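You operate a simulated robot arm through the tools that you are given. There is no shell and no other tool. Be economical: measure what you need, move in short steps, check, and stop when the job is done.

You run a simulated robot arm. Do the job below in one go: nothing can be reset, and whatever is moved stays where it is left.

Task
Put the green gasket that says "DN15" from the top of the steel bench on the bottom right shelf of the blue shelving and the green gasket labelled "DN40" on the top right shelf of the blue shelving. Take the blue probe from the top of the yellow table and leave it on top of the blue spring there. Fetch the yellow valve and set it on top of the silver drip pan on the top of the yellow table. Take the filter cartridge from the top of the yellow table and leave it on top of the pink hub blind there. Put the white pad on the top of the steel bench away on the top of the low table. Put one of the studs from the shelf under the steel bench on the top of the steel bench. Take the ball valve from the shelf under the steel bench and leave it on the top of the wooden table. Any order will do. Set down upright: yellow valve, filter cartridge, ball valve.
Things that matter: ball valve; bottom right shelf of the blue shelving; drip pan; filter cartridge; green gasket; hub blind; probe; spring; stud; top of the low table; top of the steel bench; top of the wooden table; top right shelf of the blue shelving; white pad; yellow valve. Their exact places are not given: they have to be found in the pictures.

Only the result counts: the job must be done as asked and must still hold three seconds after the hand-in. Knocking over, shifting, dropping, spilling or breaking anything else fails it.

Robot
A 6-joint arm with a two-finger parallel gripper on a trunk, on a base that drives. Base frame: it is fixed to the floor where the robot stands at the start and does not move with it; the origin is under the middle of the robot, x ahead of it, y to its left, z up. Units: cm, rad, N and s.
Its first joint turns from -2.007 to 2.007 rad. Places, roughly: bottom right shelf of the blue shelving [360, 130, 30]; drip pan (20x24x5 cm) [140, -120, 90]; filter cartridge [125, -50, 100]; hub blind (12x12x8 cm) [150, -60, 90]; probe [150, -100, 100]; spring [125, -75, 75]; stud (2x2x11 cm) [40, -40, 30]; top of the low table [-1130, 760, 60]; top of the steel bench [60, -50, 80]; top of the wooden table [130, 270, 80]; top right shelf of the blue shelving [360, 130, 140]; white pad (15x6x5 cm) [60, -40, 90]; yellow valve (12x6x13 cm) [130, -100, 90]. Payload 4.2 kg.
The TCP is the grasp point between the finger pads, 2.3 cm short of the fingertips. In the tool frame z runs along the fingers and y along their closing line. Largest opening 9.4 cm; finger width 3.8, thickness 1; the body of the gripper, 5.4 by 9.6 cm, starts 3.9 cm behind the TCP.
Orientation is that of the tool frame in the base frame, as [roll, pitch, yaw] about the fixed x, y, z axes, in that order (R = Rz(yaw) Ry(pitch) Rx(roll)). With the fingers straight down and closing along the base's y, the tool's x points along the base's -x, its y along +y and its z along -z.

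Tools
- The arm moves only by the tool play_rows. Its arguments are lists of equal length, an entry for each row: "gripper": the opening in per cent of the stroke, from 0 (shut) to 100 (fully open); "xyz": the shift along the base's x, y, z in cm, a list of three; "rot": the turn, a rotation vector about the base's x, y, z in rad, a list of three. In form: {"gripper": [gripper, ...], "xyz": [[tx, ty, tz], ...], "rot": [[rx, ry, rz], ...]}. A call has 1 to 10 rows; each row shifts and turns the commanded pose from where the row before left it. A row lasts 0.2 s, in which the tool goes at most 5 cm and 0.15 rad; a call with a longer step from one row to the next is refused whole, and so is a gripper value outside its range. A pose out of reach is approached as far as the arm can. The call stops where the force on the tool passes 40 N (or 10 N more than at its start, if that is more) or the arm is blocked; 0.2 s more then pass. The fingers move at their own pace (about 10.8 cm/s each) and stop on an object; they squeeze with about 36 N. The grip force told is the motor's: it shows also when the fingers shut on nothing. Time passes only in rows, and 0.2 s behind the last, so rows that do not move let the fingers close. The reply holds the time, the measured pose of the TCP, the force on the tool along the base axes, the opening and the grip force, in the units named above and with some noise, with the torque about the TCP (base axes, N m) and any sound that the robot's microphone picked up, and new pictures: "pictures" is both (left out), scene, wrist or none.
- Cameras (640 x 400 px; columns grow to the right, rows downward): "scene" is now at [20.74, 15.98, 133.29]; the picture's right is [-0.54, -0.84, -0.00], its down [-0.74, 0.48, -0.48] and it looks along [0.40, -0.26, -0.88] (base axes); focal length 214 px, centre (320, 200). "wrist" rides on the gripper at [8.6, 1.6, -7.4] in the tool frame; the picture's right is [-0.18, 0.98, 0.00], its down [-0.58, -0.11, -0.81] and it looks along [-0.79, -0.15, 0.59] (tool axes); focal length 243 px, centre (320, 200).
- slide_trunk(by): slides the trunk up (or, below 0, down) by that many cm; the arm and the scene camera ride with it, the base frame stays. It gives what a move gives, with no picture.
- steer(legs): drives the robot by 1 to 6 legs, each [ahead, turn to the left] in cm and rad, along the robot's own axes; the way and the turn of a leg run together, so that a leg with both is an arc; at most 150 cm and 3.142 rad a leg. The arm and the cameras ride along, it lands a little off, and it stops where it bumps. It gives what a move gives, and a new picture of the scene camera.
- pan_tilt(pan, tilt): turns the head with the scene camera to pan (to the left, within 1.396 rad either way) and tilt (down, from -0.506 to 1.204), counted from straight ahead of the robot. It gives what a move gives, and a new picture of the scene camera.
- point_at(camera, pixels): for up to 12 pixels [column, row] of the newest picture of that camera ("zoom" is the newest enlarged one), the place [x, y, z] in the base frame of the surface seen there, good to about 0.3 cm. The clock stands still meanwhile.
- zoom(camera, box): a new picture of the part [left, top, right, bottom] of that camera's present view, enlarged. The clock stands still meanwhile.
- hand_in(): hands the job in; it is judged then, once.

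Work in short steps. Measure before you move; look again where a grasp or a placing could have gone wrong, and mend it. You have 322 turns and 360 pictures in all, those below and enlarged ones among them. Open the gripper and draw the arm clear of the work before you hand the job in, unless the task says otherwise; then end with one line.

The tools are called after ">>>" as name(argument=value, ...) on one line, values as JSON. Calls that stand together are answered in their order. play_rows: Moves the arm, as the interface text tells. Its arguments: {"type":"object","properties":{"gripper":{"type":"array"},"xyz":{"type":"array"},"rot":{"type":"array"},"pictures":{"type":"string","enum":["both","scene","wrist","none"]}},"required":["gripper","xyz","rot"]} The other tools are called the same way: slide_trunk (by) slides the trunk up or down; steer (legs) drives the base; pan_tilt (pan, tilt) turns the head that bears the scene camera; point_at (camera, pixels) gives the place of the surface under pixels of a picture; zoom (camera, box) takes an enlarged picture of a part of a camera's view; hand_in () hands the job in.

At the start:

```text
t: 0.0
position: [41.21, -44.05, 113.55]
tool_rot: [-3.141, 0.0, 3.142]
wrist_force: [-0.6, -0.8, 0.5]
ft_torque: [0.02, 0.0, 0.0]
finger_gap: 9.39
finger_force: 0.2
trunk travel left (down, up): [-72.5, 26.5]
robot x, y, heading: [0.08, 0.11, -0.003]
head pan, tilt: [-0.572, 1.068]
```

scene: 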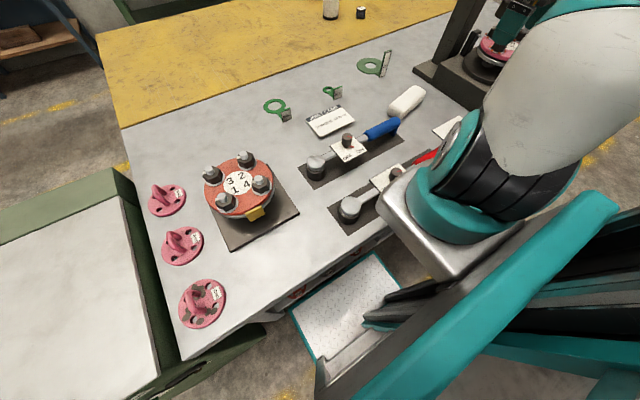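
wrist: 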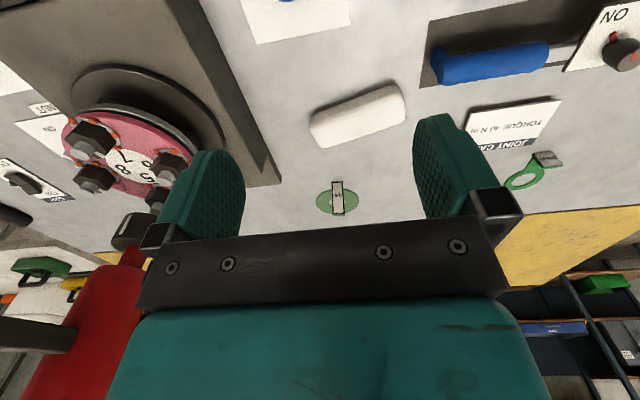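

The scene shows three green gaskets around (275,107), (332,92), (375,65) and the white pad at (405,100). I'll measure these and zoom in to read the labels.

>>> zoom(camera="scene", box=[240, 30, 480, 180])

>>> point_at(camera="scene", pixels=[[275, 107], [287, 116], [332, 92], [370, 66], [386, 58], [405, 100], [393, 110], [415, 92], [240, 185], [182, 240], [330, 10], [130, 130]])

```text
2.67 times, centred on (360, 105) of scene
```

zoom: 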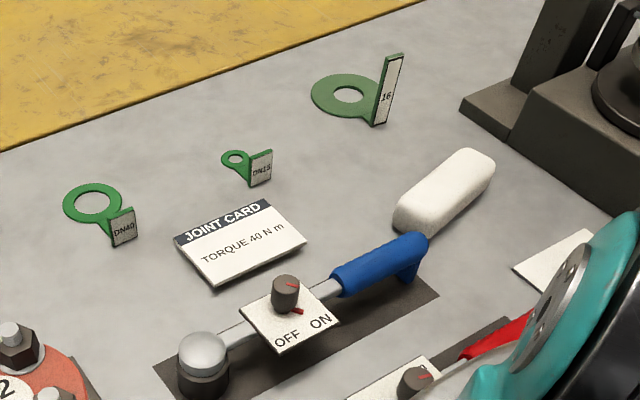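

```text
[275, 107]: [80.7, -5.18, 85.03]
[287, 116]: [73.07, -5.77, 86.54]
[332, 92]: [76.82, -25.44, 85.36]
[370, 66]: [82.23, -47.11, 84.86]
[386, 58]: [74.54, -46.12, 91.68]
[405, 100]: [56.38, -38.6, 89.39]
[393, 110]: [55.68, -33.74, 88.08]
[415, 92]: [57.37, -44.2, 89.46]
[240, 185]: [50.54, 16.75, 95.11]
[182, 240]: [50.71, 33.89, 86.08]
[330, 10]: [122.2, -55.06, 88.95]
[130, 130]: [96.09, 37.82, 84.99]
```

Labels are clear: DN40 at ~(80,-5), DN15 at ~(77,-25), white pad at ~(56,-39). Now I look around to map the room.

>>> pan_tilt(pan=-0.6, tilt=0.55)

>>> pan_tilt(pan=0.3, tilt=0.35)

>>> pan_tilt(pan=1.35, tilt=0.35)

```text
t: 0.9
position: [41.12, -44.07, 113.58]
tool_rot: [3.141, 0.001, 3.14]
wrist_force: [-0.8, -0.6, -0.5]
ft_torque: [0.0, 0.0, -0.01]
finger_gap: 9.41
finger_force: 0.1
trunk travel left (down, up): [-72.5, 26.5]
robot x, y, heading: [0.16, 0.4, -0.0]
head pan, tilt: [-0.6, 0.55]
```

scene: 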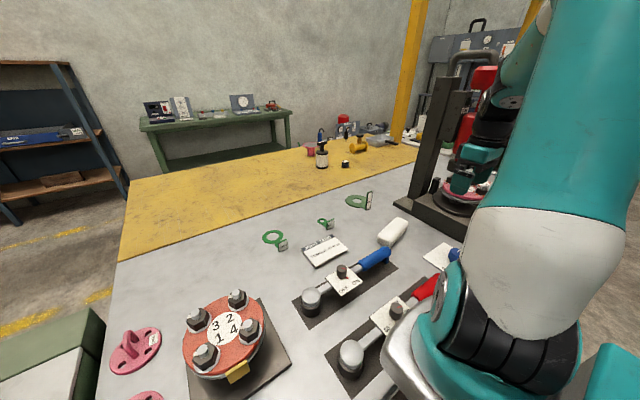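

```text
t: 2.1
position: [41.13, -44.06, 113.53]
tool_rot: [-3.14, -0.002, -3.141]
wrist_force: [-0.5, 0.0, -0.3]
ft_torque: [0.01, -0.01, 0.01]
finger_gap: 9.39
finger_force: 0.1
trunk travel left (down, up): [-72.5, 26.5]
robot x, y, heading: [-0.22, 0.22, -0.004]
head pan, tilt: [0.3, 0.351]
```

scene: 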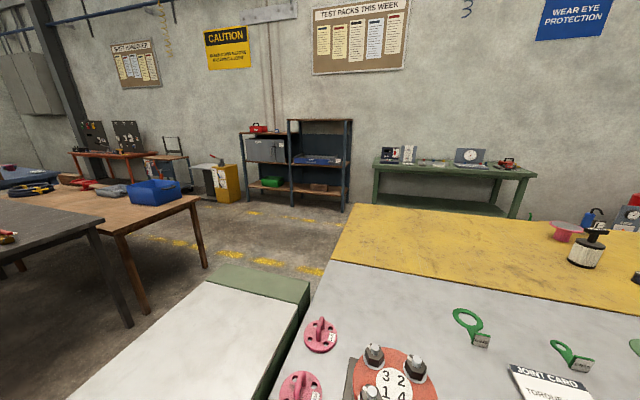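

```text
t: 3.5
position: [41.13, -44.1, 113.67]
tool_rot: [-3.141, 0.0, -3.141]
wrist_force: [0.5, -0.3, 0.2]
ft_torque: [0.03, -0.02, 0.0]
finger_gap: 9.4
finger_force: 0.0
trunk travel left (down, up): [-72.5, 26.5]
robot x, y, heading: [0.17, 0.03, -0.002]
head pan, tilt: [1.349, 0.351]
```

scene: 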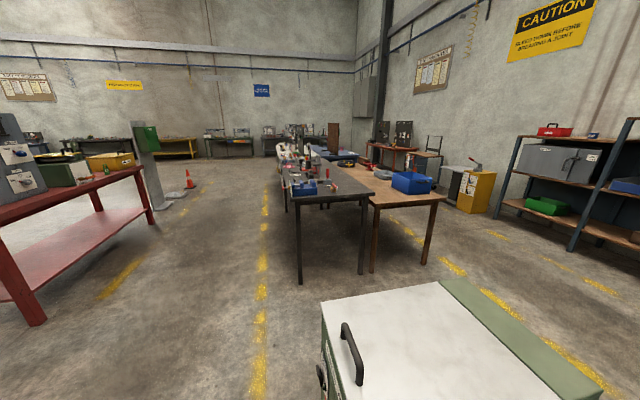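

I see the wooden table (400,195), a dark table (325,190), the white cabinet in front, the red bench on the left. I measure key outlines for driving.

>>> point_at(camera="scene", pixels=[[375, 206], [445, 197], [365, 168], [405, 203], [372, 270], [300, 283], [285, 175], [322, 302], [440, 282], [600, 396], [145, 228], [40, 325]])

>>> zoom(camera="scene", box=[190, 100, 350, 200])

>>> zoom(camera="scene", box=[340, 110, 500, 210])

```text
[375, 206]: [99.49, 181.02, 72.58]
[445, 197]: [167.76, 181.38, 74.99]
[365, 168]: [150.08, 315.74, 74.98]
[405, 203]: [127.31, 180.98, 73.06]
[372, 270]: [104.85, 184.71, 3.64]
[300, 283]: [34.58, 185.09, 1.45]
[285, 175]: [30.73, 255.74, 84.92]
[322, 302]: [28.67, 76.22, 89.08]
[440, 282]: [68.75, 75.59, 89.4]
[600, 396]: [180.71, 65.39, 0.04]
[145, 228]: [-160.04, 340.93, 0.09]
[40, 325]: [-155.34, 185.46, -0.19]
```

```text
4.00 times, centred on (270, 150) of scene
```

zoom: 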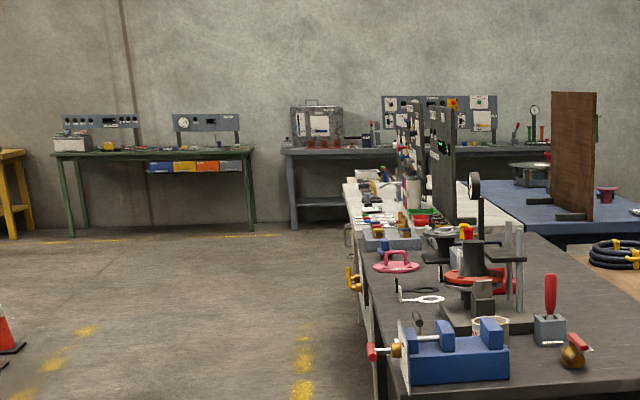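

```text
4.00 times, centred on (420, 160) of scene
```

zoom: 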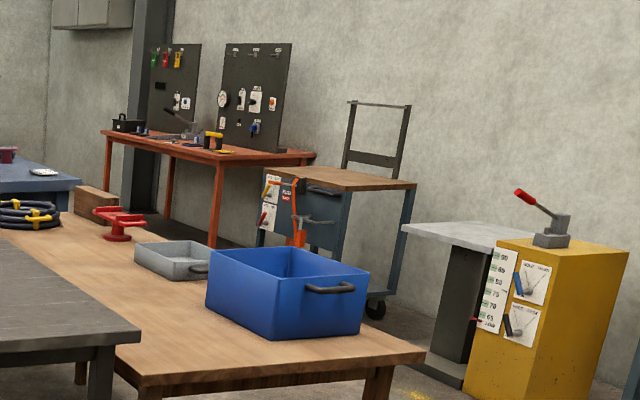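

The wooden table top is z≈75 with its near edge at y≈181. Next I look at the shelving and yellow table again.

>>> pan_tilt(pan=0.3, tilt=0.35)

>>> zoom(camera="scene", box=[210, 105, 370, 225])

>>> point_at(camera="scene", pixels=[[290, 122], [352, 122], [320, 121], [318, 165], [320, 188], [291, 206], [343, 210], [340, 170], [375, 164], [535, 178], [310, 283], [325, 282]])

>>> pan_tilt(pan=-0.6, tilt=0.55)

>>> zoom(camera="scene", box=[270, 90, 430, 190])

>>> point_at(camera="scene", pixels=[[128, 180], [420, 150], [118, 255], [322, 155], [310, 150], [358, 146], [320, 137], [345, 163], [345, 130], [378, 127], [450, 240], [395, 230]])

```text
t: 4.8
position: [41.27, -44.0, 113.63]
tool_rot: [-3.141, 0.0, 3.141]
wrist_force: [0.1, -0.4, 0.2]
ft_torque: [0.01, -0.01, 0.03]
finger_gap: 9.37
finger_force: 0.0
trunk travel left (down, up): [-72.5, 26.5]
robot x, y, heading: [0.19, -0.03, -0.001]
head pan, tilt: [0.3, 0.351]
```

scene: 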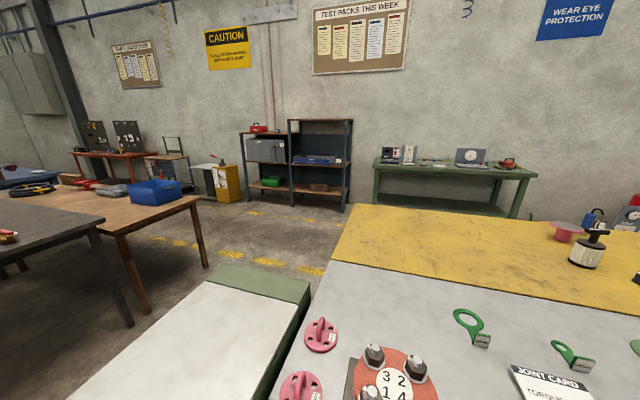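

```text
3.33 times, centred on (290, 165) of scene
```

zoom: 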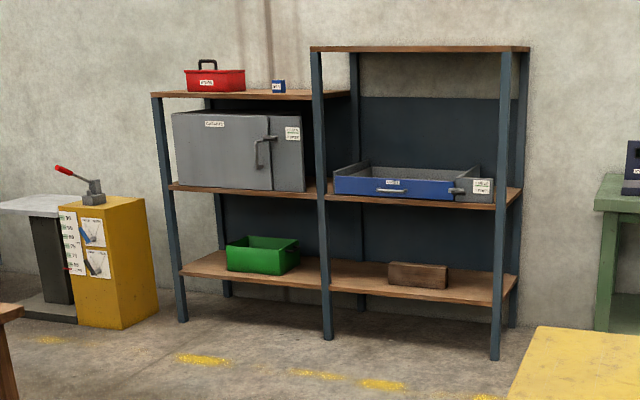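

```text
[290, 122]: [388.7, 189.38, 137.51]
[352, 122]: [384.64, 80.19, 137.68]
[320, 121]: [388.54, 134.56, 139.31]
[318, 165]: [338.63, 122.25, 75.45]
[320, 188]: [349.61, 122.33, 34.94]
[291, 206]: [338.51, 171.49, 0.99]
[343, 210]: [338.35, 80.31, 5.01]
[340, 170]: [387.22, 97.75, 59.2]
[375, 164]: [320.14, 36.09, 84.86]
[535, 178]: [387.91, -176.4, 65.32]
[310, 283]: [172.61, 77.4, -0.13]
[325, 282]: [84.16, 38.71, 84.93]
```

```text
t: 6.0
position: [41.22, -44.03, 113.59]
tool_rot: [-3.141, 0.0, 3.142]
wrist_force: [0.4, 0.1, 0.0]
ft_torque: [-0.05, 0.02, -0.01]
finger_gap: 9.41
finger_force: 0.2
trunk travel left (down, up): [-72.5, 26.5]
robot x, y, heading: [0.06, -0.11, -0.0]
head pan, tilt: [-0.6, 0.55]
```

scene: 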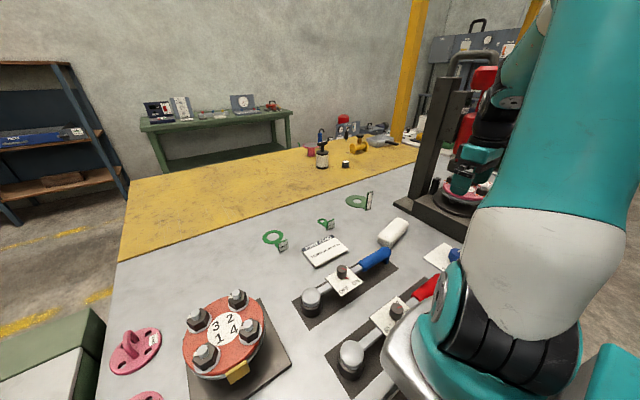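

```text
4.00 times, centred on (350, 140) of scene
```

zoom: 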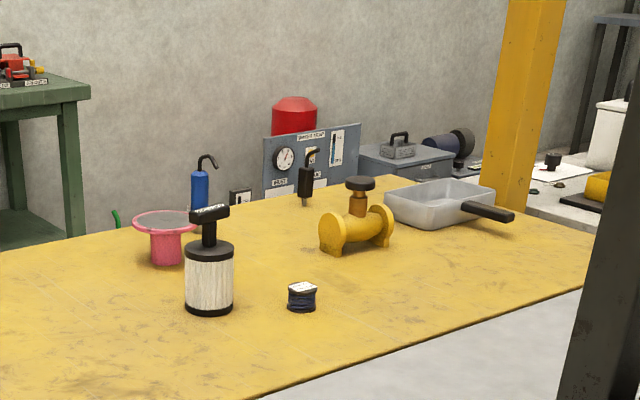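

```text
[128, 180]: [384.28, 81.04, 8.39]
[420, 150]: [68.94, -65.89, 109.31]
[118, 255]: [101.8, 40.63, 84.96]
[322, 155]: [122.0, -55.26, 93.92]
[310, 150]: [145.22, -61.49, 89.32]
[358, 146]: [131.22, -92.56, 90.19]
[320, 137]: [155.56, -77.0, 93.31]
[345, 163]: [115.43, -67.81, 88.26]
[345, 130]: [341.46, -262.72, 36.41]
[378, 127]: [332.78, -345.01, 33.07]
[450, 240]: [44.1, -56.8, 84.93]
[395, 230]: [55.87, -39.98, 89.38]
```

The bench items, and the yellow-table items (filter cartridge, spring, probe, hub blind, valve, pan) are located. Now I test the arm's reach by moving at height toward DN15 at about (74,-27).

>>> play_rows(gripper=[100, 100, 100, 100, 100, 100, 100], xyz=[[4.5, 2, 0], [4.5, 2, 0], [4.5, 2, 0], [4.5, 2, 0], [4.5, 2, 0], [4.5, 2, 0], [4.5, 2, 0]], rot=[[0, 0, 0], [0, 0, 0], [0, 0, 0], [0, 0, 0], [0, 0, 0], [0, 0, 0], [0, 0, 0]])

```text
t: 7.5
position: [72.95, -30.03, 113.61]
tool_rot: [-3.141, 0.001, 3.141]
wrist_force: [-0.9, -0.4, 0.2]
ft_torque: [0.03, 0.0, -0.01]
finger_gap: 9.42
finger_force: 0.1
trunk travel left (down, up): [-72.5, 26.5]
robot x, y, heading: [-0.18, 0.26, -0.003]
head pan, tilt: [-0.6, 0.55]
```

scene: 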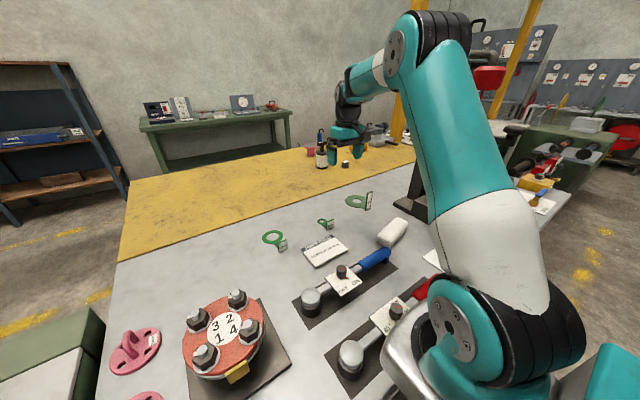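
wrist: 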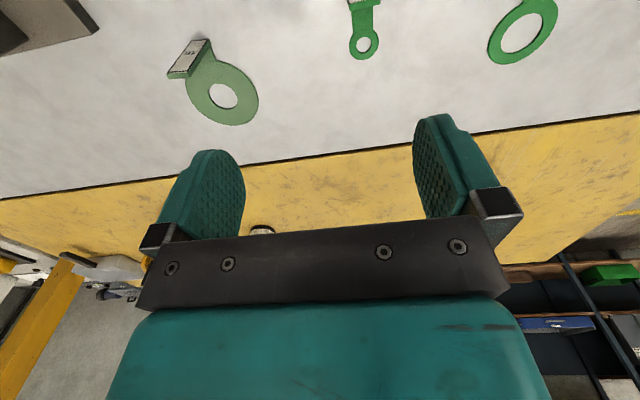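

Reach is good at 79 cm. Now I measure the DN15 tag and ring precisely.

>>> zoom(camera="scene", box=[256, 185, 384, 265])

>>> zoom(camera="wrist", box=[320, 0, 480, 100])

```text
5.00 times, centred on (320, 225) of scene
```

zoom: 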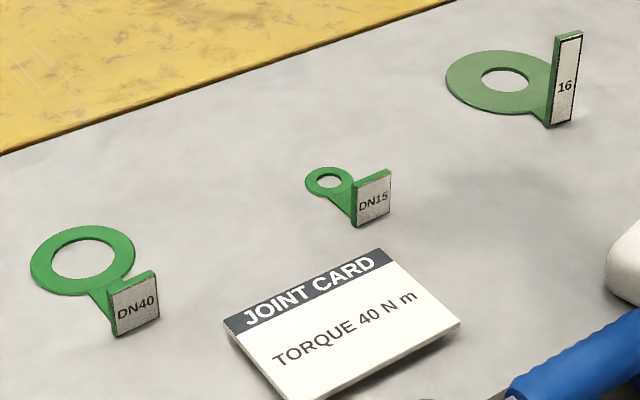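

```text
4.00 times, centred on (400, 50) of wrist
```

zoom: 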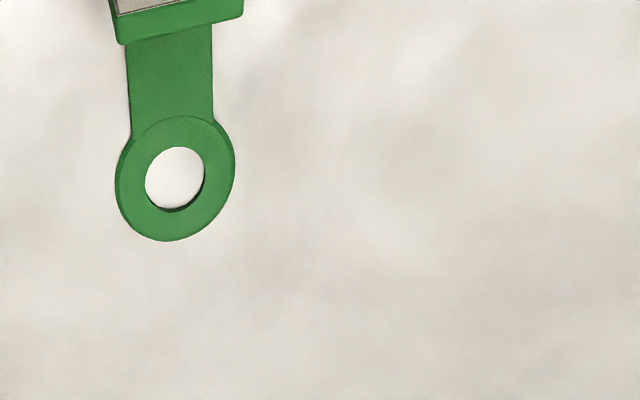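

I re-zoom on the scene to take points on the tag corners.

>>> zoom(camera="scene", box=[310, 210, 342, 234])

>>> zoom(camera="scene", box=[256, 225, 296, 255])

```text
16.00 times, centred on (326, 222) of scene
```

zoom: 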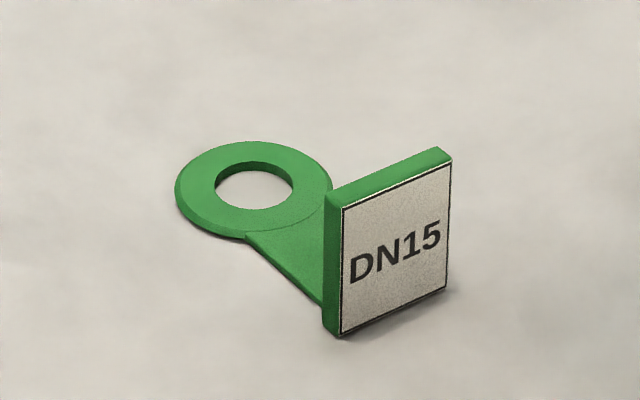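

```text
13.33 times, centred on (276, 240) of scene
```

zoom: 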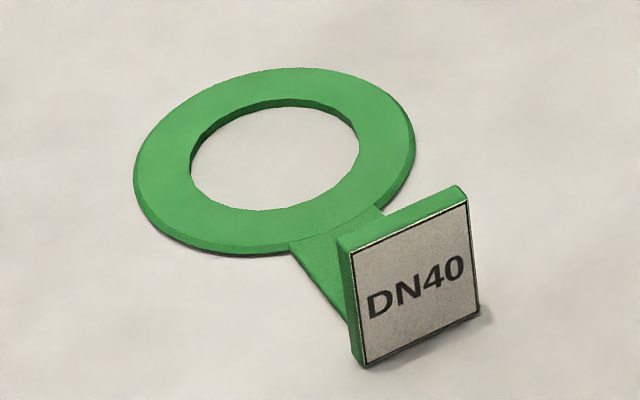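

>>> point_at(camera="zoom", pixels=[[355, 255], [460, 195], [370, 355], [472, 310], [400, 218], [150, 175], [405, 150], [415, 280], [310, 70], [230, 235]])

>>> zoom(camera="scene", box=[310, 210, 342, 234])

>>> point_at(camera="zoom", pixels=[[348, 215], [445, 170], [348, 325], [440, 282], [395, 245], [390, 177], [255, 150], [190, 190], [320, 210]])

```text
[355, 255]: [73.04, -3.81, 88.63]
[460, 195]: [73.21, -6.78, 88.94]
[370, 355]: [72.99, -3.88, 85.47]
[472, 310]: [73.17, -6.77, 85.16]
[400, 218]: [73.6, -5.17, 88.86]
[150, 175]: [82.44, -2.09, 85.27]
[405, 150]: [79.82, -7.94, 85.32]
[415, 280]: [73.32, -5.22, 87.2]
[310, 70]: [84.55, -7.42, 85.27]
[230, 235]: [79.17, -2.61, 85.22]
```

```text
16.00 times, centred on (326, 222) of scene
```

zoom: 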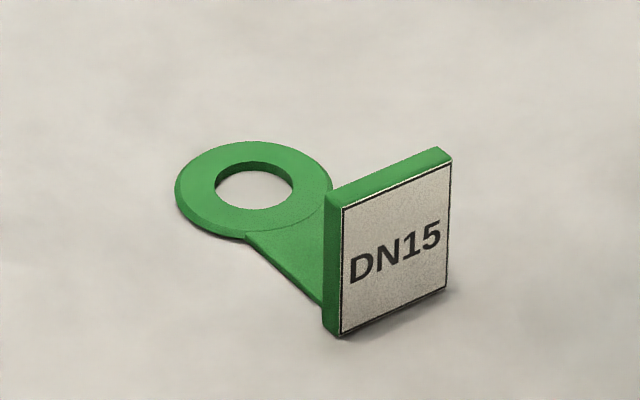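

```text
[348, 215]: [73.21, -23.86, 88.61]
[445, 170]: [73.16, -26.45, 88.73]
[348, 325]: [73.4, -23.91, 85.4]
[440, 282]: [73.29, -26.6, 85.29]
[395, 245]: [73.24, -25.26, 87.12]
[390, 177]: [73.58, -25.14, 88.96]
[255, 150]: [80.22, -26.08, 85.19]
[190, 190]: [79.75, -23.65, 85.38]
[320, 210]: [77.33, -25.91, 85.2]
```

Tag DN15 is a vertical plate with normal along x: x≈73.1–73.8, y≈-25.2, z 85–89. I turn the tool by −90° so it closes along x while centring above it.

>>> play_rows(gripper=[100, 100, 100, 100, 100, 100, 100, 100, 100, 100], xyz=[[0.05, 0.5, 0], [0.05, 0.5, 0], [0.05, 0.5, 0], [0.05, 0.5, 0], [0.05, 0.5, 0], [0.05, 0.5, -1], [0.05, 0.5, -2], [0.05, 0.5, -2], [0.05, 0.5, -2], [0.05, 0.3, -2]], rot=[[0, 0, -0.145], [0, 0, -0.145], [0, 0, -0.145], [0, 0, -0.145], [0, 0, -0.145], [0, 0, -0.145], [0, 0, -0.145], [0, 0, -0.145], [0, 0, -0.145], [0, 0, -0.145]], pictures="none")

>>> play_rows(gripper=[100, 100, 100, 100], xyz=[[0, 0, -2], [0, 0, -2], [0, 0, -2], [0, 0, 0]], rot=[[0, 0, -0.1208], [0, 0, 0], [0, 0, 0], [0, 0, 0]])

```text
t: 9.8
position: [73.18, -25.27, 104.48]
tool_rot: [-3.141, 0.0, 1.689]
wrist_force: [0.0, -0.3, 0.1]
ft_torque: [-0.03, 0.0, 0.01]
finger_gap: 9.38
finger_force: 0.0
trunk travel left (down, up): [-72.5, 26.5]
robot x, y, heading: [-0.03, -0.25, 0.001]
head pan, tilt: [-0.6, 0.55]
```

```text
t: 10.8
position: [73.24, -25.2, 98.52]
tool_rot: [3.141, 0.0, 1.57]
wrist_force: [-0.5, -0.1, 0.5]
ft_torque: [0.01, -0.03, 0.02]
finger_gap: 9.4
finger_force: 0.2
trunk travel left (down, up): [-72.5, 26.5]
robot x, y, heading: [-0.05, 0.17, -0.005]
head pan, tilt: [-0.6, 0.55]
```

scene: 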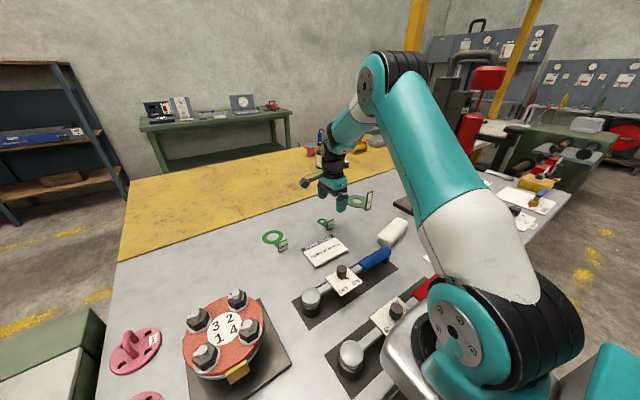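
wrist: 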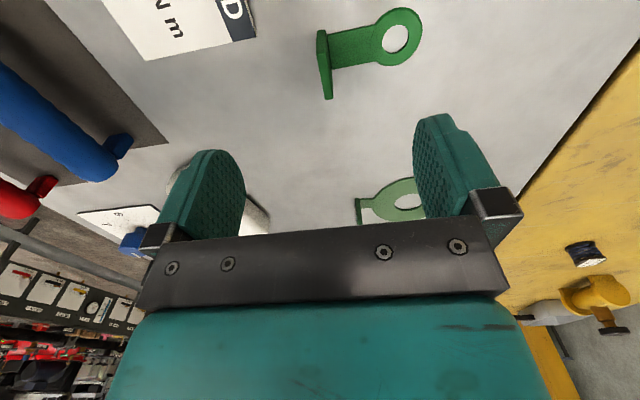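

The tag sits centred between the fingers at (323,65) in the wrist view. Descend to z≈88.3 and close.

>>> play_rows(gripper=[100, 100, 100, 100, 0, 0, 0, 0], xyz=[[0.1, 0, -4], [0.1, 0, -4], [0, 0, -2.2], [0, 0, 0], [0, 0, 0], [0, 0, 0], [0, 0, 0], [0, 0, 0]], rot=[[0, 0, 0], [0, 0, 0], [0, 0, 0], [0, 0, 0], [0, 0, 0], [0, 0, 0], [0, 0, 0], [0, 0, 0]])

```text
t: 12.6
position: [73.68, -25.09, 88.44]
tool_rot: [-3.141, 0.0, 1.571]
wrist_force: [0.4, -0.7, -0.3]
ft_torque: [-0.01, -0.01, -0.02]
finger_gap: 0.55
finger_force: 35.7
trunk travel left (down, up): [-72.5, 26.5]
robot x, y, heading: [-0.0, 0.02, -0.0]
head pan, tilt: [-0.6, 0.55]
```

scene: 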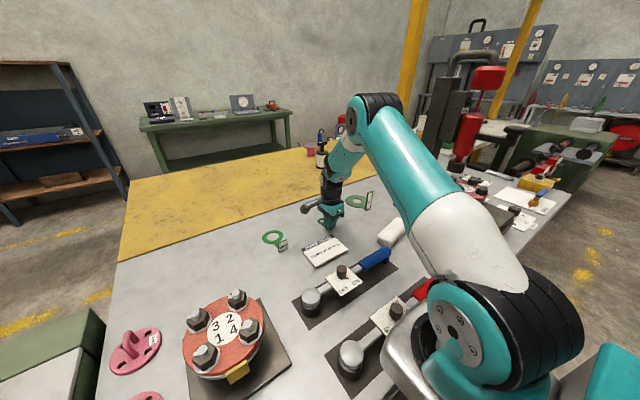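
wrist: 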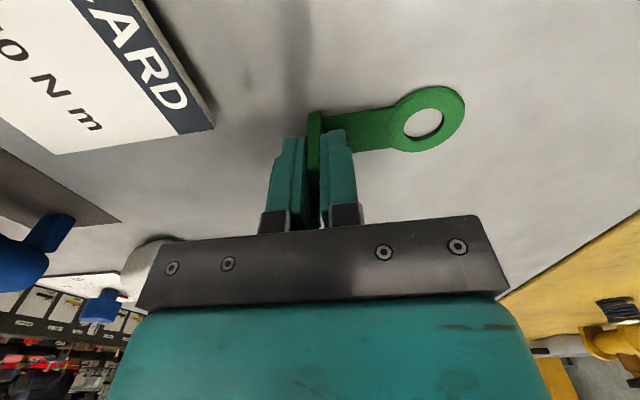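

Gripped at gap 0.55 cm. Lift and retract.

>>> play_rows(gripper=[0, 0, 0, 0, 0, 0, 0, 0, 0, 0], xyz=[[0, 0, 3], [0, 0, 4.5], [0, 0, 4.5], [0, 0, 4.5], [-3, 0.5, 4], [-4.5, 0.5, 0], [-4.5, 0.5, 0], [-4.5, 1, 0], [-4.5, 1, 0], [-4.5, 1, 0]], rot=[[0, 0, 0], [0, 0, 0], [0, 0, 0], [0, 0, 0], [0, 0, 0], [0, 0, 0], [0, 0, 0], [0, 0, 0], [0, 0, 0], [0, 0, 0]])

>>> pan_tilt(pan=1.39, tilt=0.8)

>>> pan_tilt(pan=-1.39, tilt=0.5)

```text
refused: row 5 steps farther than a row can; nothing moved
```

```text
t: 14.5
position: [73.59, -25.14, 88.45]
tool_rot: [3.141, 0.0, 1.57]
wrist_force: [0.7, 0.0, -0.4]
ft_torque: [0.01, 0.01, -0.03]
finger_gap: 0.55
finger_force: 36.2
trunk travel left (down, up): [-72.5, 26.5]
robot x, y, heading: [-0.08, -0.04, 0.004]
head pan, tilt: [1.389, 0.799]
```

scene: 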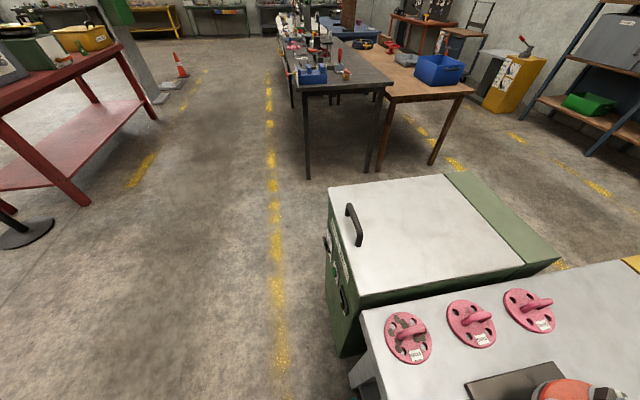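

```text
t: 16.9
position: [73.64, -25.18, 88.45]
tool_rot: [-3.141, 0.0, 1.572]
wrist_force: [-0.4, 0.1, 0.8]
ft_torque: [0.0, 0.02, -0.01]
finger_gap: 0.55
finger_force: 35.6
trunk travel left (down, up): [-72.5, 26.5]
robot x, y, heading: [0.11, 0.06, -0.001]
head pan, tilt: [-1.389, 0.499]
```

scene: 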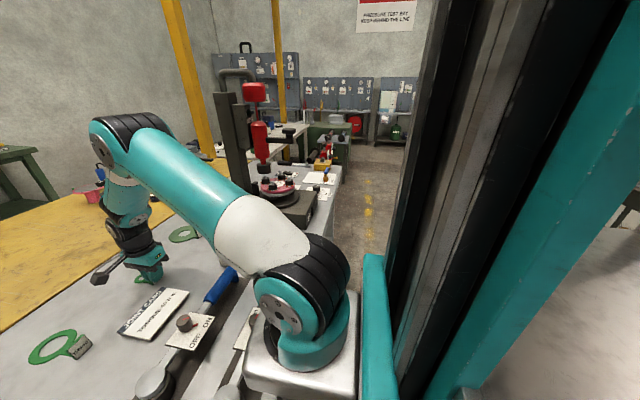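

Plenty of aisle (x from 28 to −155). Now lift with smaller steps and retract.

>>> play_rows(gripper=[0, 0, 0, 0, 0, 0, 0, 0, 0, 0], xyz=[[0, 0, 3], [0, 0, 4.5], [0, 0, 4.5], [0, 0, 4.5], [0, 0, 4.5], [0, 0, 4.5], [-4.5, 0, 0], [-4.5, 0, 0], [-4.5, 0, 0], [-4.5, 0, 0]], rot=[[0, 0, 0], [0, 0, 0], [0, 0, 0], [0, 0, 0], [0, 0, 0], [0, 0, 0], [0, 0, 0], [0, 0, 0], [0, 0, 0], [0, 0, 0]], pictures="none")

>>> play_rows(gripper=[0, 0, 0, 0], xyz=[[-4.5, 0, 0], [-4.5, 0, 0], [-3, 0, 0], [0, 0, 0]], rot=[[0, 0, 0], [0, 0, 0], [0, 0, 0], [0, 0, 0]], pictures="wrist")

>>> pan_tilt(pan=0.2, tilt=0.6)

>>> steer(legs=[[-50, 0]])

```text
t: 19.1
position: [55.7, -25.47, 114.08]
tool_rot: [-3.141, 0.001, 1.572]
wrist_force: [1.0, 1.1, -0.4]
ft_torque: [-0.01, 0.0, -0.01]
finger_gap: 0.55
finger_force: 36.0
trunk travel left (down, up): [-72.5, 26.5]
robot x, y, heading: [-0.21, -0.05, 0.006]
head pan, tilt: [-1.389, 0.499]
```

```text
t: 20.1
position: [43.45, -25.26, 113.85]
tool_rot: [-3.14, -0.001, 1.57]
wrist_force: [-0.7, 0.5, -0.4]
ft_torque: [-0.01, 0.04, -0.05]
finger_gap: 0.53
finger_force: 35.8
trunk travel left (down, up): [-72.5, 26.5]
robot x, y, heading: [0.11, -0.29, -0.001]
head pan, tilt: [-1.389, 0.499]
```

wrist: 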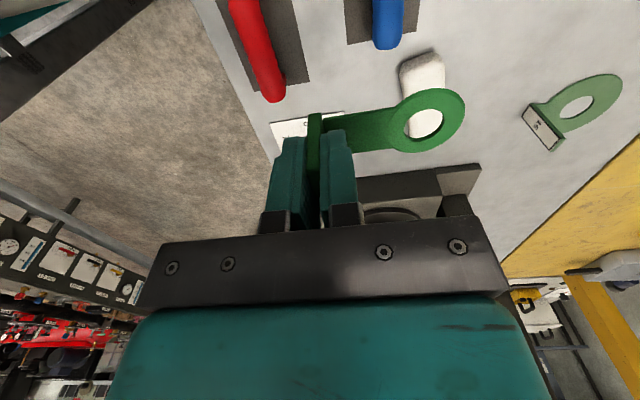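

```text
t: 21.8
position: [43.55, -25.32, 113.79]
tool_rot: [3.141, -0.001, 1.571]
wrist_force: [-0.1, 1.0, -0.6]
ft_torque: [0.02, 0.01, 0.0]
finger_gap: 0.56
finger_force: 36.6
trunk travel left (down, up): [-72.5, 26.5]
robot x, y, heading: [0.11, 0.11, -0.002]
head pan, tilt: [0.201, 0.6]
```

scene: 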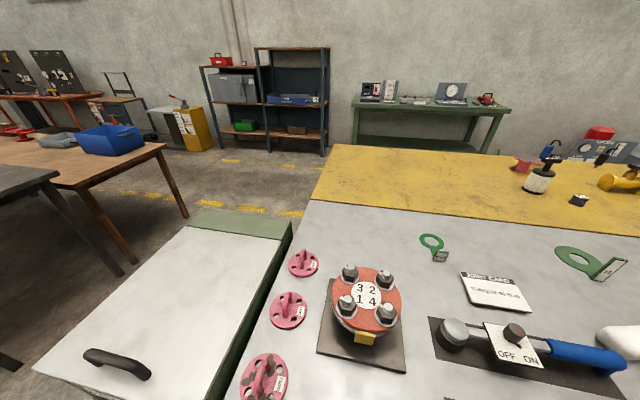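

```text
t: 24.7
position: [-5.79, -25.29, 113.82]
tool_rot: [-3.14, 0.001, 1.57]
wrist_force: [-0.1, 0.9, 0.3]
ft_torque: [-0.02, 0.01, 0.0]
finger_gap: 0.58
finger_force: 36.1
trunk travel left (down, up): [-72.5, 26.5]
robot x, y, heading: [-49.13, -0.12, -0.005]
head pan, tilt: [0.201, 0.6]
```

scene: 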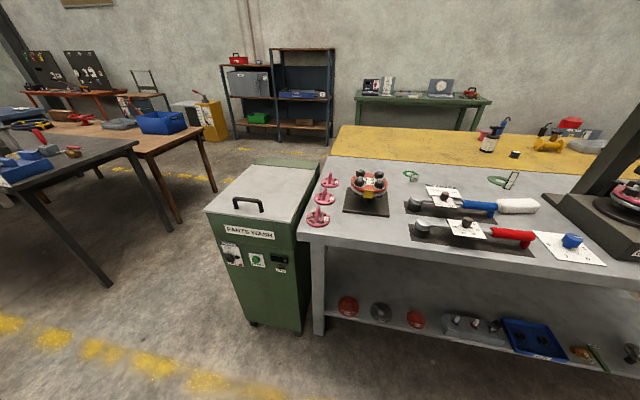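

Backed off cleanly. Now drive via the corridor (y≈122) toward the shelving.

>>> steer(legs=[[0, 1.576], [122, 0], [0, -1.571], [150, 0], [130, 0]])

```text
t: 51.4
position: [274.79, 93.26, 113.63]
tool_rot: [-3.141, 0.0, 1.57]
wrist_force: [-0.8, 0.1, -0.4]
ft_torque: [0.04, 0.03, -0.03]
finger_gap: 0.53
finger_force: 36.1
trunk travel left (down, up): [-72.5, 26.5]
robot x, y, heading: [231.43, 118.63, -0.005]
head pan, tilt: [0.201, 0.6]
```

scene: 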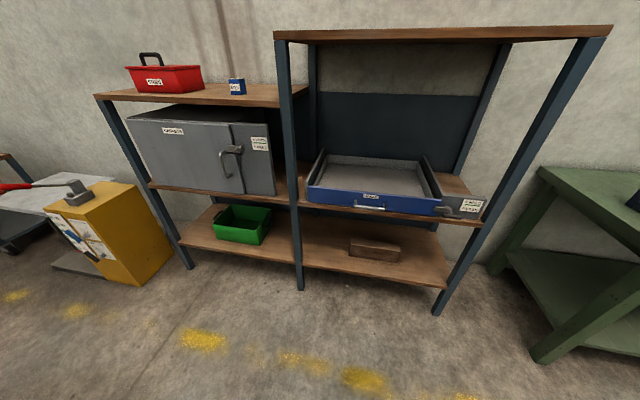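

The shelving is in view. I measure the right bay's bottom shelf, the middle shelf's front edge, the drawer and the top shelf.

>>> point_at(camera="scene", pixels=[[320, 258], [420, 277], [430, 260], [350, 245], [400, 260], [410, 207], [330, 203], [380, 190], [440, 40], [285, 45], [600, 40], [365, 210]])

```text
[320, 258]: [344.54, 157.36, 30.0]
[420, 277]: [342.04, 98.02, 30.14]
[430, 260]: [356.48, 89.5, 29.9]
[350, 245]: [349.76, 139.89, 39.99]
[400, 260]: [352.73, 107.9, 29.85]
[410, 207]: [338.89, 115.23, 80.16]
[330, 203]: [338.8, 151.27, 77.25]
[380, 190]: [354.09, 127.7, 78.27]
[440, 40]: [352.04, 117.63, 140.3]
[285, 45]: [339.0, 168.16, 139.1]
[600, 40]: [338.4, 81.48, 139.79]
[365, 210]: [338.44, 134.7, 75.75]
```

Bottom shelf is z=30, bay spans y≈82–168, front x≈338, middle shelf z≈75. Let me view my arm's shape to judge clearance under the middle shelf.

>>> pan_tilt(pan=-0.75, tilt=0.8)

>>> slide_trunk(by=-60)

>>> pan_tilt(pan=-0.5, tilt=0.5)

```text
t: 52.7
position: [274.68, 93.15, 113.78]
tool_rot: [3.141, 0.0, 1.567]
wrist_force: [0.9, 0.0, 0.3]
ft_torque: [-0.01, -0.01, 0.01]
finger_gap: 0.56
finger_force: 35.8
trunk travel left (down, up): [-72.5, 26.5]
robot x, y, heading: [231.31, 118.81, -0.005]
head pan, tilt: [-0.75, 0.799]
```

scene: 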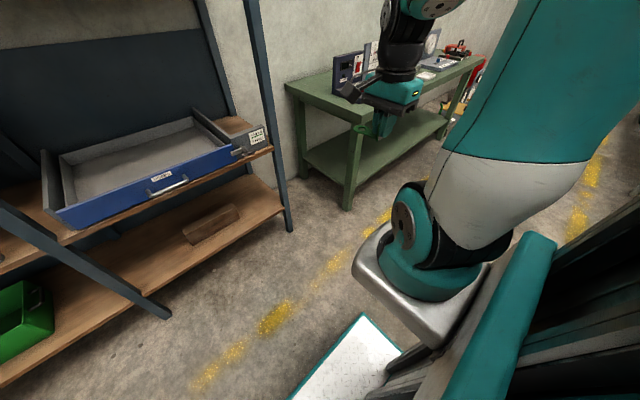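

```text
refused: -60 is not a number from -40 to 40
```

```text
t: 53.5
position: [274.73, 93.19, 113.87]
tool_rot: [3.141, -0.001, 1.566]
wrist_force: [-0.3, -0.2, -0.8]
ft_torque: [0.03, -0.02, -0.02]
finger_gap: 0.54
finger_force: 35.9
trunk travel left (down, up): [-72.5, 26.5]
robot x, y, heading: [231.43, 118.76, -0.002]
head pan, tilt: [-0.499, 0.499]
```

scene: 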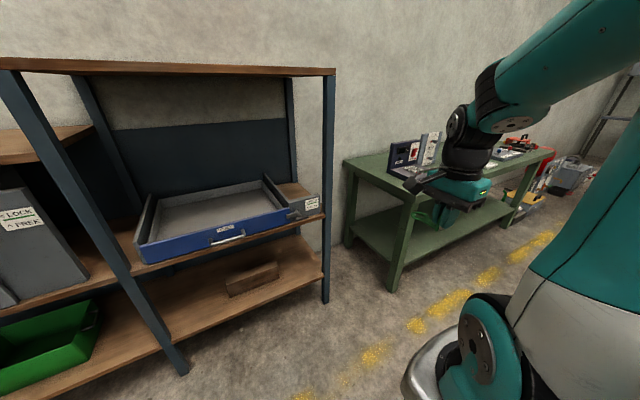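

I'll lower the trunk here in the open, then drive to x≈274 and extend under the middle shelf with a shallow forearm.

>>> slide_trunk(by=-36)

>>> slide_trunk(by=-36)

>>> steer(legs=[[42, 0.004]])

```text
t: 57.0
position: [274.67, 93.26, 77.82]
tool_rot: [-3.142, 0.001, 1.567]
wrist_force: [-0.2, 0.1, -0.5]
ft_torque: [0.01, -0.06, -0.03]
finger_gap: 0.54
finger_force: 35.9
trunk travel left (down, up): [-36.5, 62.5]
robot x, y, heading: [231.51, 118.71, -0.003]
head pan, tilt: [-0.499, 0.499]
```

```text
t: 60.5
position: [274.71, 93.34, 41.85]
tool_rot: [-3.141, 0.001, 1.567]
wrist_force: [-0.3, 0.1, 0.8]
ft_torque: [-0.02, 0.01, 0.0]
finger_gap: 0.55
finger_force: 36.0
trunk travel left (down, up): [-0.5, 98.5]
robot x, y, heading: [231.1, 118.85, 0.0]
head pan, tilt: [-0.499, 0.499]
```

```text
t: 63.0
position: [316.2, 93.36, 41.75]
tool_rot: [-3.141, 0.001, 1.571]
wrist_force: [-0.6, 0.7, 0.0]
ft_torque: [-0.01, 0.01, 0.01]
finger_gap: 0.54
finger_force: 35.2
trunk travel left (down, up): [-0.5, 98.5]
robot x, y, heading: [272.43, 118.52, -0.001]
head pan, tilt: [-0.499, 0.499]
```

scene: 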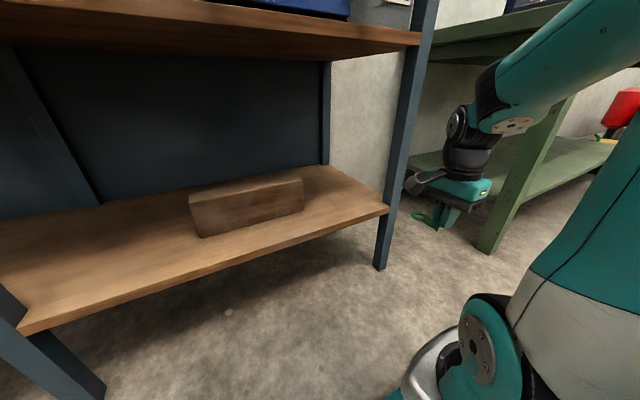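

I check post and block positions from this closer view before moving in.

>>> point_at(camera="scene", pixels=[[380, 260], [300, 190], [200, 230], [300, 235], [380, 210], [330, 180], [250, 40], [400, 40], [430, 220]])

```text
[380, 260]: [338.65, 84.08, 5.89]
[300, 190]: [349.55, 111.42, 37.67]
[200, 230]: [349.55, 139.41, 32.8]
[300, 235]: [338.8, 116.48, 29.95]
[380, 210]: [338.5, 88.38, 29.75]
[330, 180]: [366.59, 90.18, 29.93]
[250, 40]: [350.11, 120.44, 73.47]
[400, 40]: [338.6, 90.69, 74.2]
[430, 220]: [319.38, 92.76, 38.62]
```

Target tag at (343, 99.5). Move sideways then extend at z≈42.

>>> play_rows(gripper=[0, 0, 0, 0, 0, 0, 0, 0], xyz=[[0, 3, 0], [0, 3.2, 0], [4.5, 0, 0], [4.5, 0, 0], [4.5, 0, 0], [4.5, 0, 0], [4.5, 0, 0], [4.3, 0, 0]], rot=[[0, 0, 0], [0, 0, 0], [0, 0, 0], [0, 0, 0], [0, 0, 0], [0, 0, 0], [0, 0, 0], [0, 0, 0]])

```text
t: 64.8
position: [343.52, 99.67, 41.88]
tool_rot: [3.141, 0.0, 1.569]
wrist_force: [0.8, -0.5, -0.7]
ft_torque: [-0.01, 0.03, -0.01]
finger_gap: 0.5
finger_force: 36.5
trunk travel left (down, up): [-0.5, 98.5]
robot x, y, heading: [272.68, 118.59, 0.002]
head pan, tilt: [-0.499, 0.499]
```

scene: 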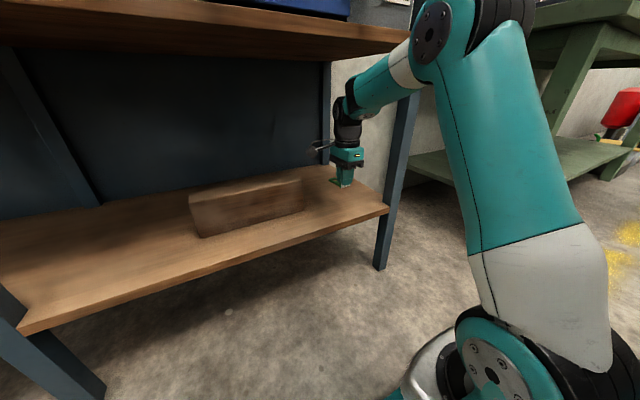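
wrist: 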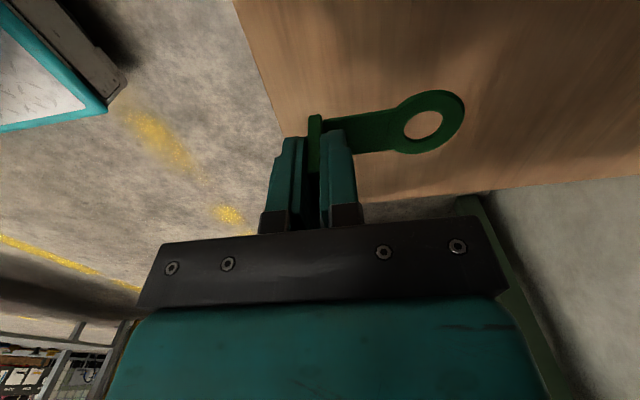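

Clear. Lower 8.3 cm so the gasket bottom meets z≈30, then open a bit.

>>> play_rows(gripper=[0, 0, 0, 0, 0], xyz=[[0, 0, -3], [0, 0, -3], [0, 0, -1.5], [0, 0, -0.8], [0, 0, 0]], rot=[[0, 0, 0], [0, 0, 0], [0, 0, 0], [0, 0, 0], [0, 0, 0]], pictures="wrist")

>>> zoom(camera="scene", box=[300, 130, 400, 220])

```text
t: 66.0
position: [343.12, 99.73, 33.55]
tool_rot: [-3.14, 0.0, 1.571]
wrist_force: [-0.2, -0.4, 0.1]
ft_torque: [0.01, 0.01, -0.03]
finger_gap: 0.59
finger_force: 36.2
trunk travel left (down, up): [-0.5, 98.5]
robot x, y, heading: [272.49, 118.71, 0.003]
head pan, tilt: [-0.499, 0.499]
```

wrist: 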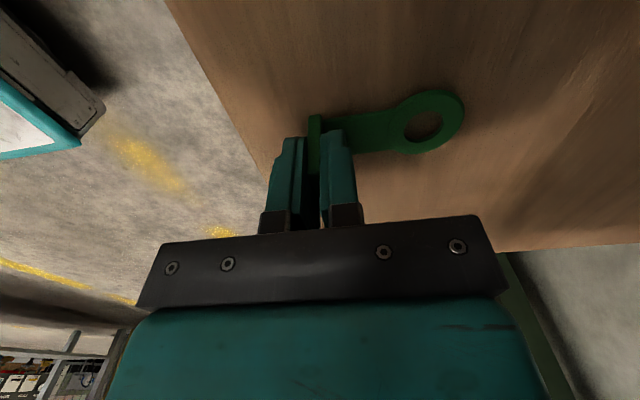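

```text
4.44 times, centred on (350, 175) of scene
```

zoom: 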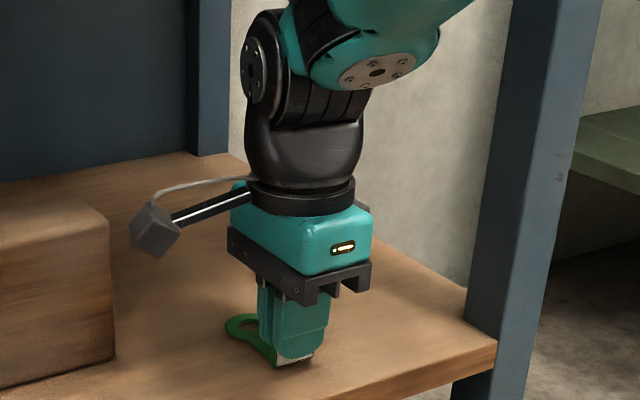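

Gasket is at the shelf surface. Open, lift 6 cm, and withdraw straight back.

>>> play_rows(gripper=[0, 40, 40, 40, 40, 40, 40, 40, 40], xyz=[[0, 0, -0.1], [0, 0, 0], [0, 0, 0], [0, 0, 2], [0, 0, 4], [0, 0, 2], [-4.5, 0, 0], [-4.5, 0, 0], [-4.5, 0, 0]], rot=[[0, 0, 0], [0, 0, 0], [0, 0, 0], [0, 0, 0], [0, 0, 0], [0, 0, 0], [0, 0, 0], [0, 0, 0], [0, 0, 0]])

```text
t: 68.0
position: [329.54, 99.47, 41.53]
tool_rot: [3.141, 0.0, 1.571]
wrist_force: [-0.2, 0.0, -0.3]
ft_torque: [0.02, -0.03, 0.02]
finger_gap: 3.75
finger_force: 0.1
trunk travel left (down, up): [-0.5, 98.5]
robot x, y, heading: [273.13, 118.76, -0.002]
head pan, tilt: [-0.499, 0.499]
```

scene: 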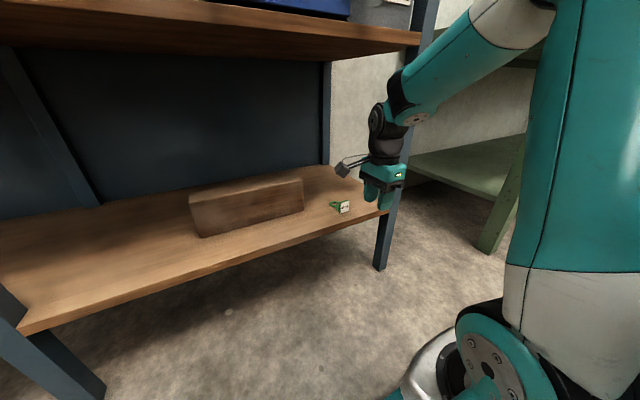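
wrist: 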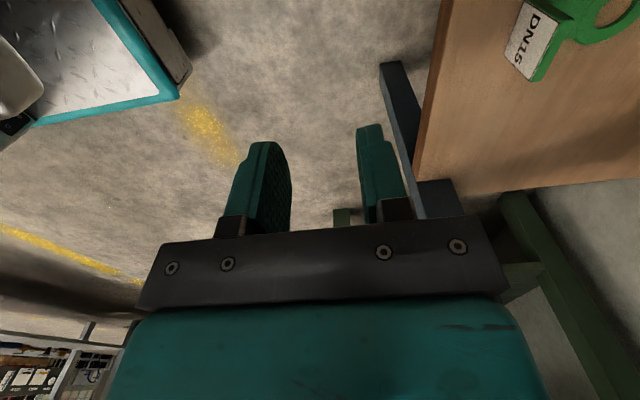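

DN15 stands on the bottom right shelf. Next, back off, raise the trunk and go to the far side of the yellow table.

>>> play_rows(gripper=[40, 40, 40], xyz=[[-4.5, 0, 0], [-4.5, 0, 0], [-4.5, 0, 0]], rot=[[0, 0, 0], [0, 0, 0], [0, 0, 0]], pictures="none")

>>> steer(legs=[[-48, 0]])

>>> slide_trunk(by=36)

>>> slide_trunk(by=40)

>>> pan_tilt(pan=-0.3, tilt=0.8)

>>> steer(legs=[[0, -1.571], [110, 0], [103, 0], [0, -1.571]])

```text
t: 68.8
position: [316.06, 99.58, 41.49]
tool_rot: [3.141, 0.0, 1.571]
wrist_force: [-0.2, -0.3, 0.2]
ft_torque: [-0.01, -0.02, -0.01]
finger_gap: 3.77
finger_force: 0.0
trunk travel left (down, up): [-0.5, 98.5]
robot x, y, heading: [272.75, 118.57, -0.004]
head pan, tilt: [-0.499, 0.499]
```

```text
t: 71.6
position: [268.86, 99.65, 41.57]
tool_rot: [3.141, -0.001, 1.574]
wrist_force: [-0.3, -0.6, -0.7]
ft_torque: [0.0, -0.01, 0.02]
finger_gap: 3.73
finger_force: 0.2
trunk travel left (down, up): [-0.5, 98.5]
robot x, y, heading: [225.33, 118.63, 0.005]
head pan, tilt: [-0.499, 0.499]
```

scene: 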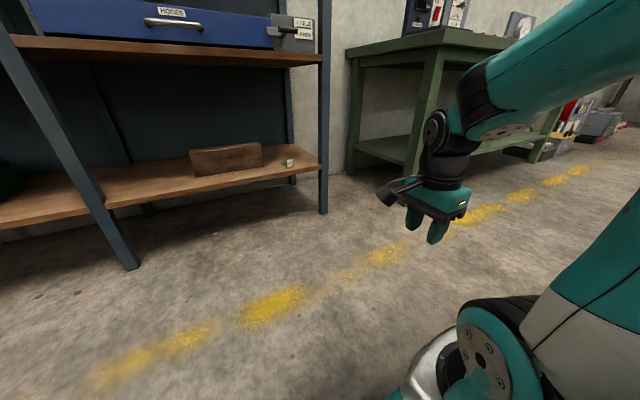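

```text
t: 75.1
position: [269.03, 99.76, 77.55]
tool_rot: [3.141, -0.001, 1.573]
wrist_force: [0.1, -1.8, -0.8]
ft_torque: [-0.03, -0.02, 0.02]
finger_gap: 3.76
finger_force: 0.0
trunk travel left (down, up): [-36.5, 62.5]
robot x, y, heading: [225.17, 118.93, 0.002]
head pan, tilt: [-0.499, 0.499]
```

```text
t: 79.0
position: [268.92, 99.7, 117.48]
tool_rot: [-3.141, -0.001, 1.575]
wrist_force: [0.0, -0.2, -0.7]
ft_torque: [0.0, 0.01, -0.03]
finger_gap: 3.76
finger_force: 0.1
trunk travel left (down, up): [-76.5, 22.5]
robot x, y, heading: [225.55, 118.7, 0.004]
head pan, tilt: [-0.499, 0.499]
```

```text
t: 79.8
position: [268.91, 99.69, 117.4]
tool_rot: [-3.141, 0.0, 1.574]
wrist_force: [-0.5, -1.3, -1.1]
ft_torque: [-0.03, 0.03, -0.02]
finger_gap: 3.76
finger_force: 0.0
trunk travel left (down, up): [-76.5, 22.5]
robot x, y, heading: [225.76, 118.47, 0.003]
head pan, tilt: [-0.3, 0.799]
```

scene: 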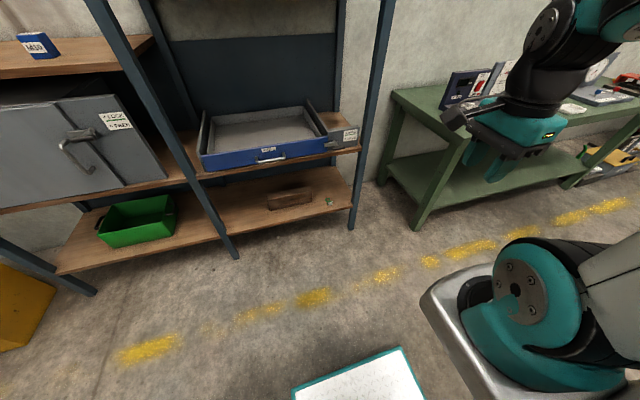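

```text
t: 97.8
position: [181.29, -69.58, 117.54]
tool_rot: [3.142, -0.001, -1.6]
wrist_force: [-0.3, 0.4, -0.1]
ft_torque: [-0.01, 0.02, -0.01]
finger_gap: 3.75
finger_force: 0.1
trunk travel left (down, up): [-76.5, 22.5]
robot x, y, heading: [224.16, -90.02, 3.112]
head pan, tilt: [-0.3, 0.799]
```

scene: 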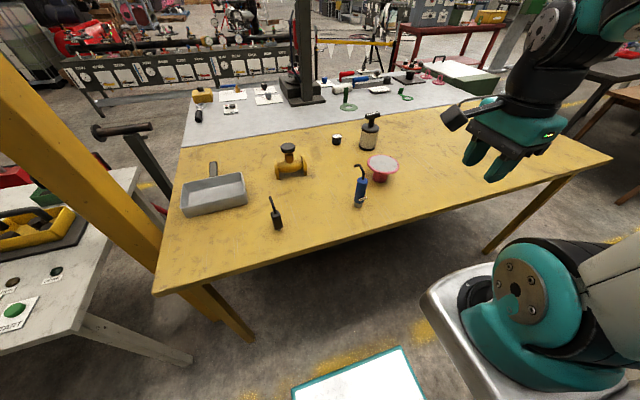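

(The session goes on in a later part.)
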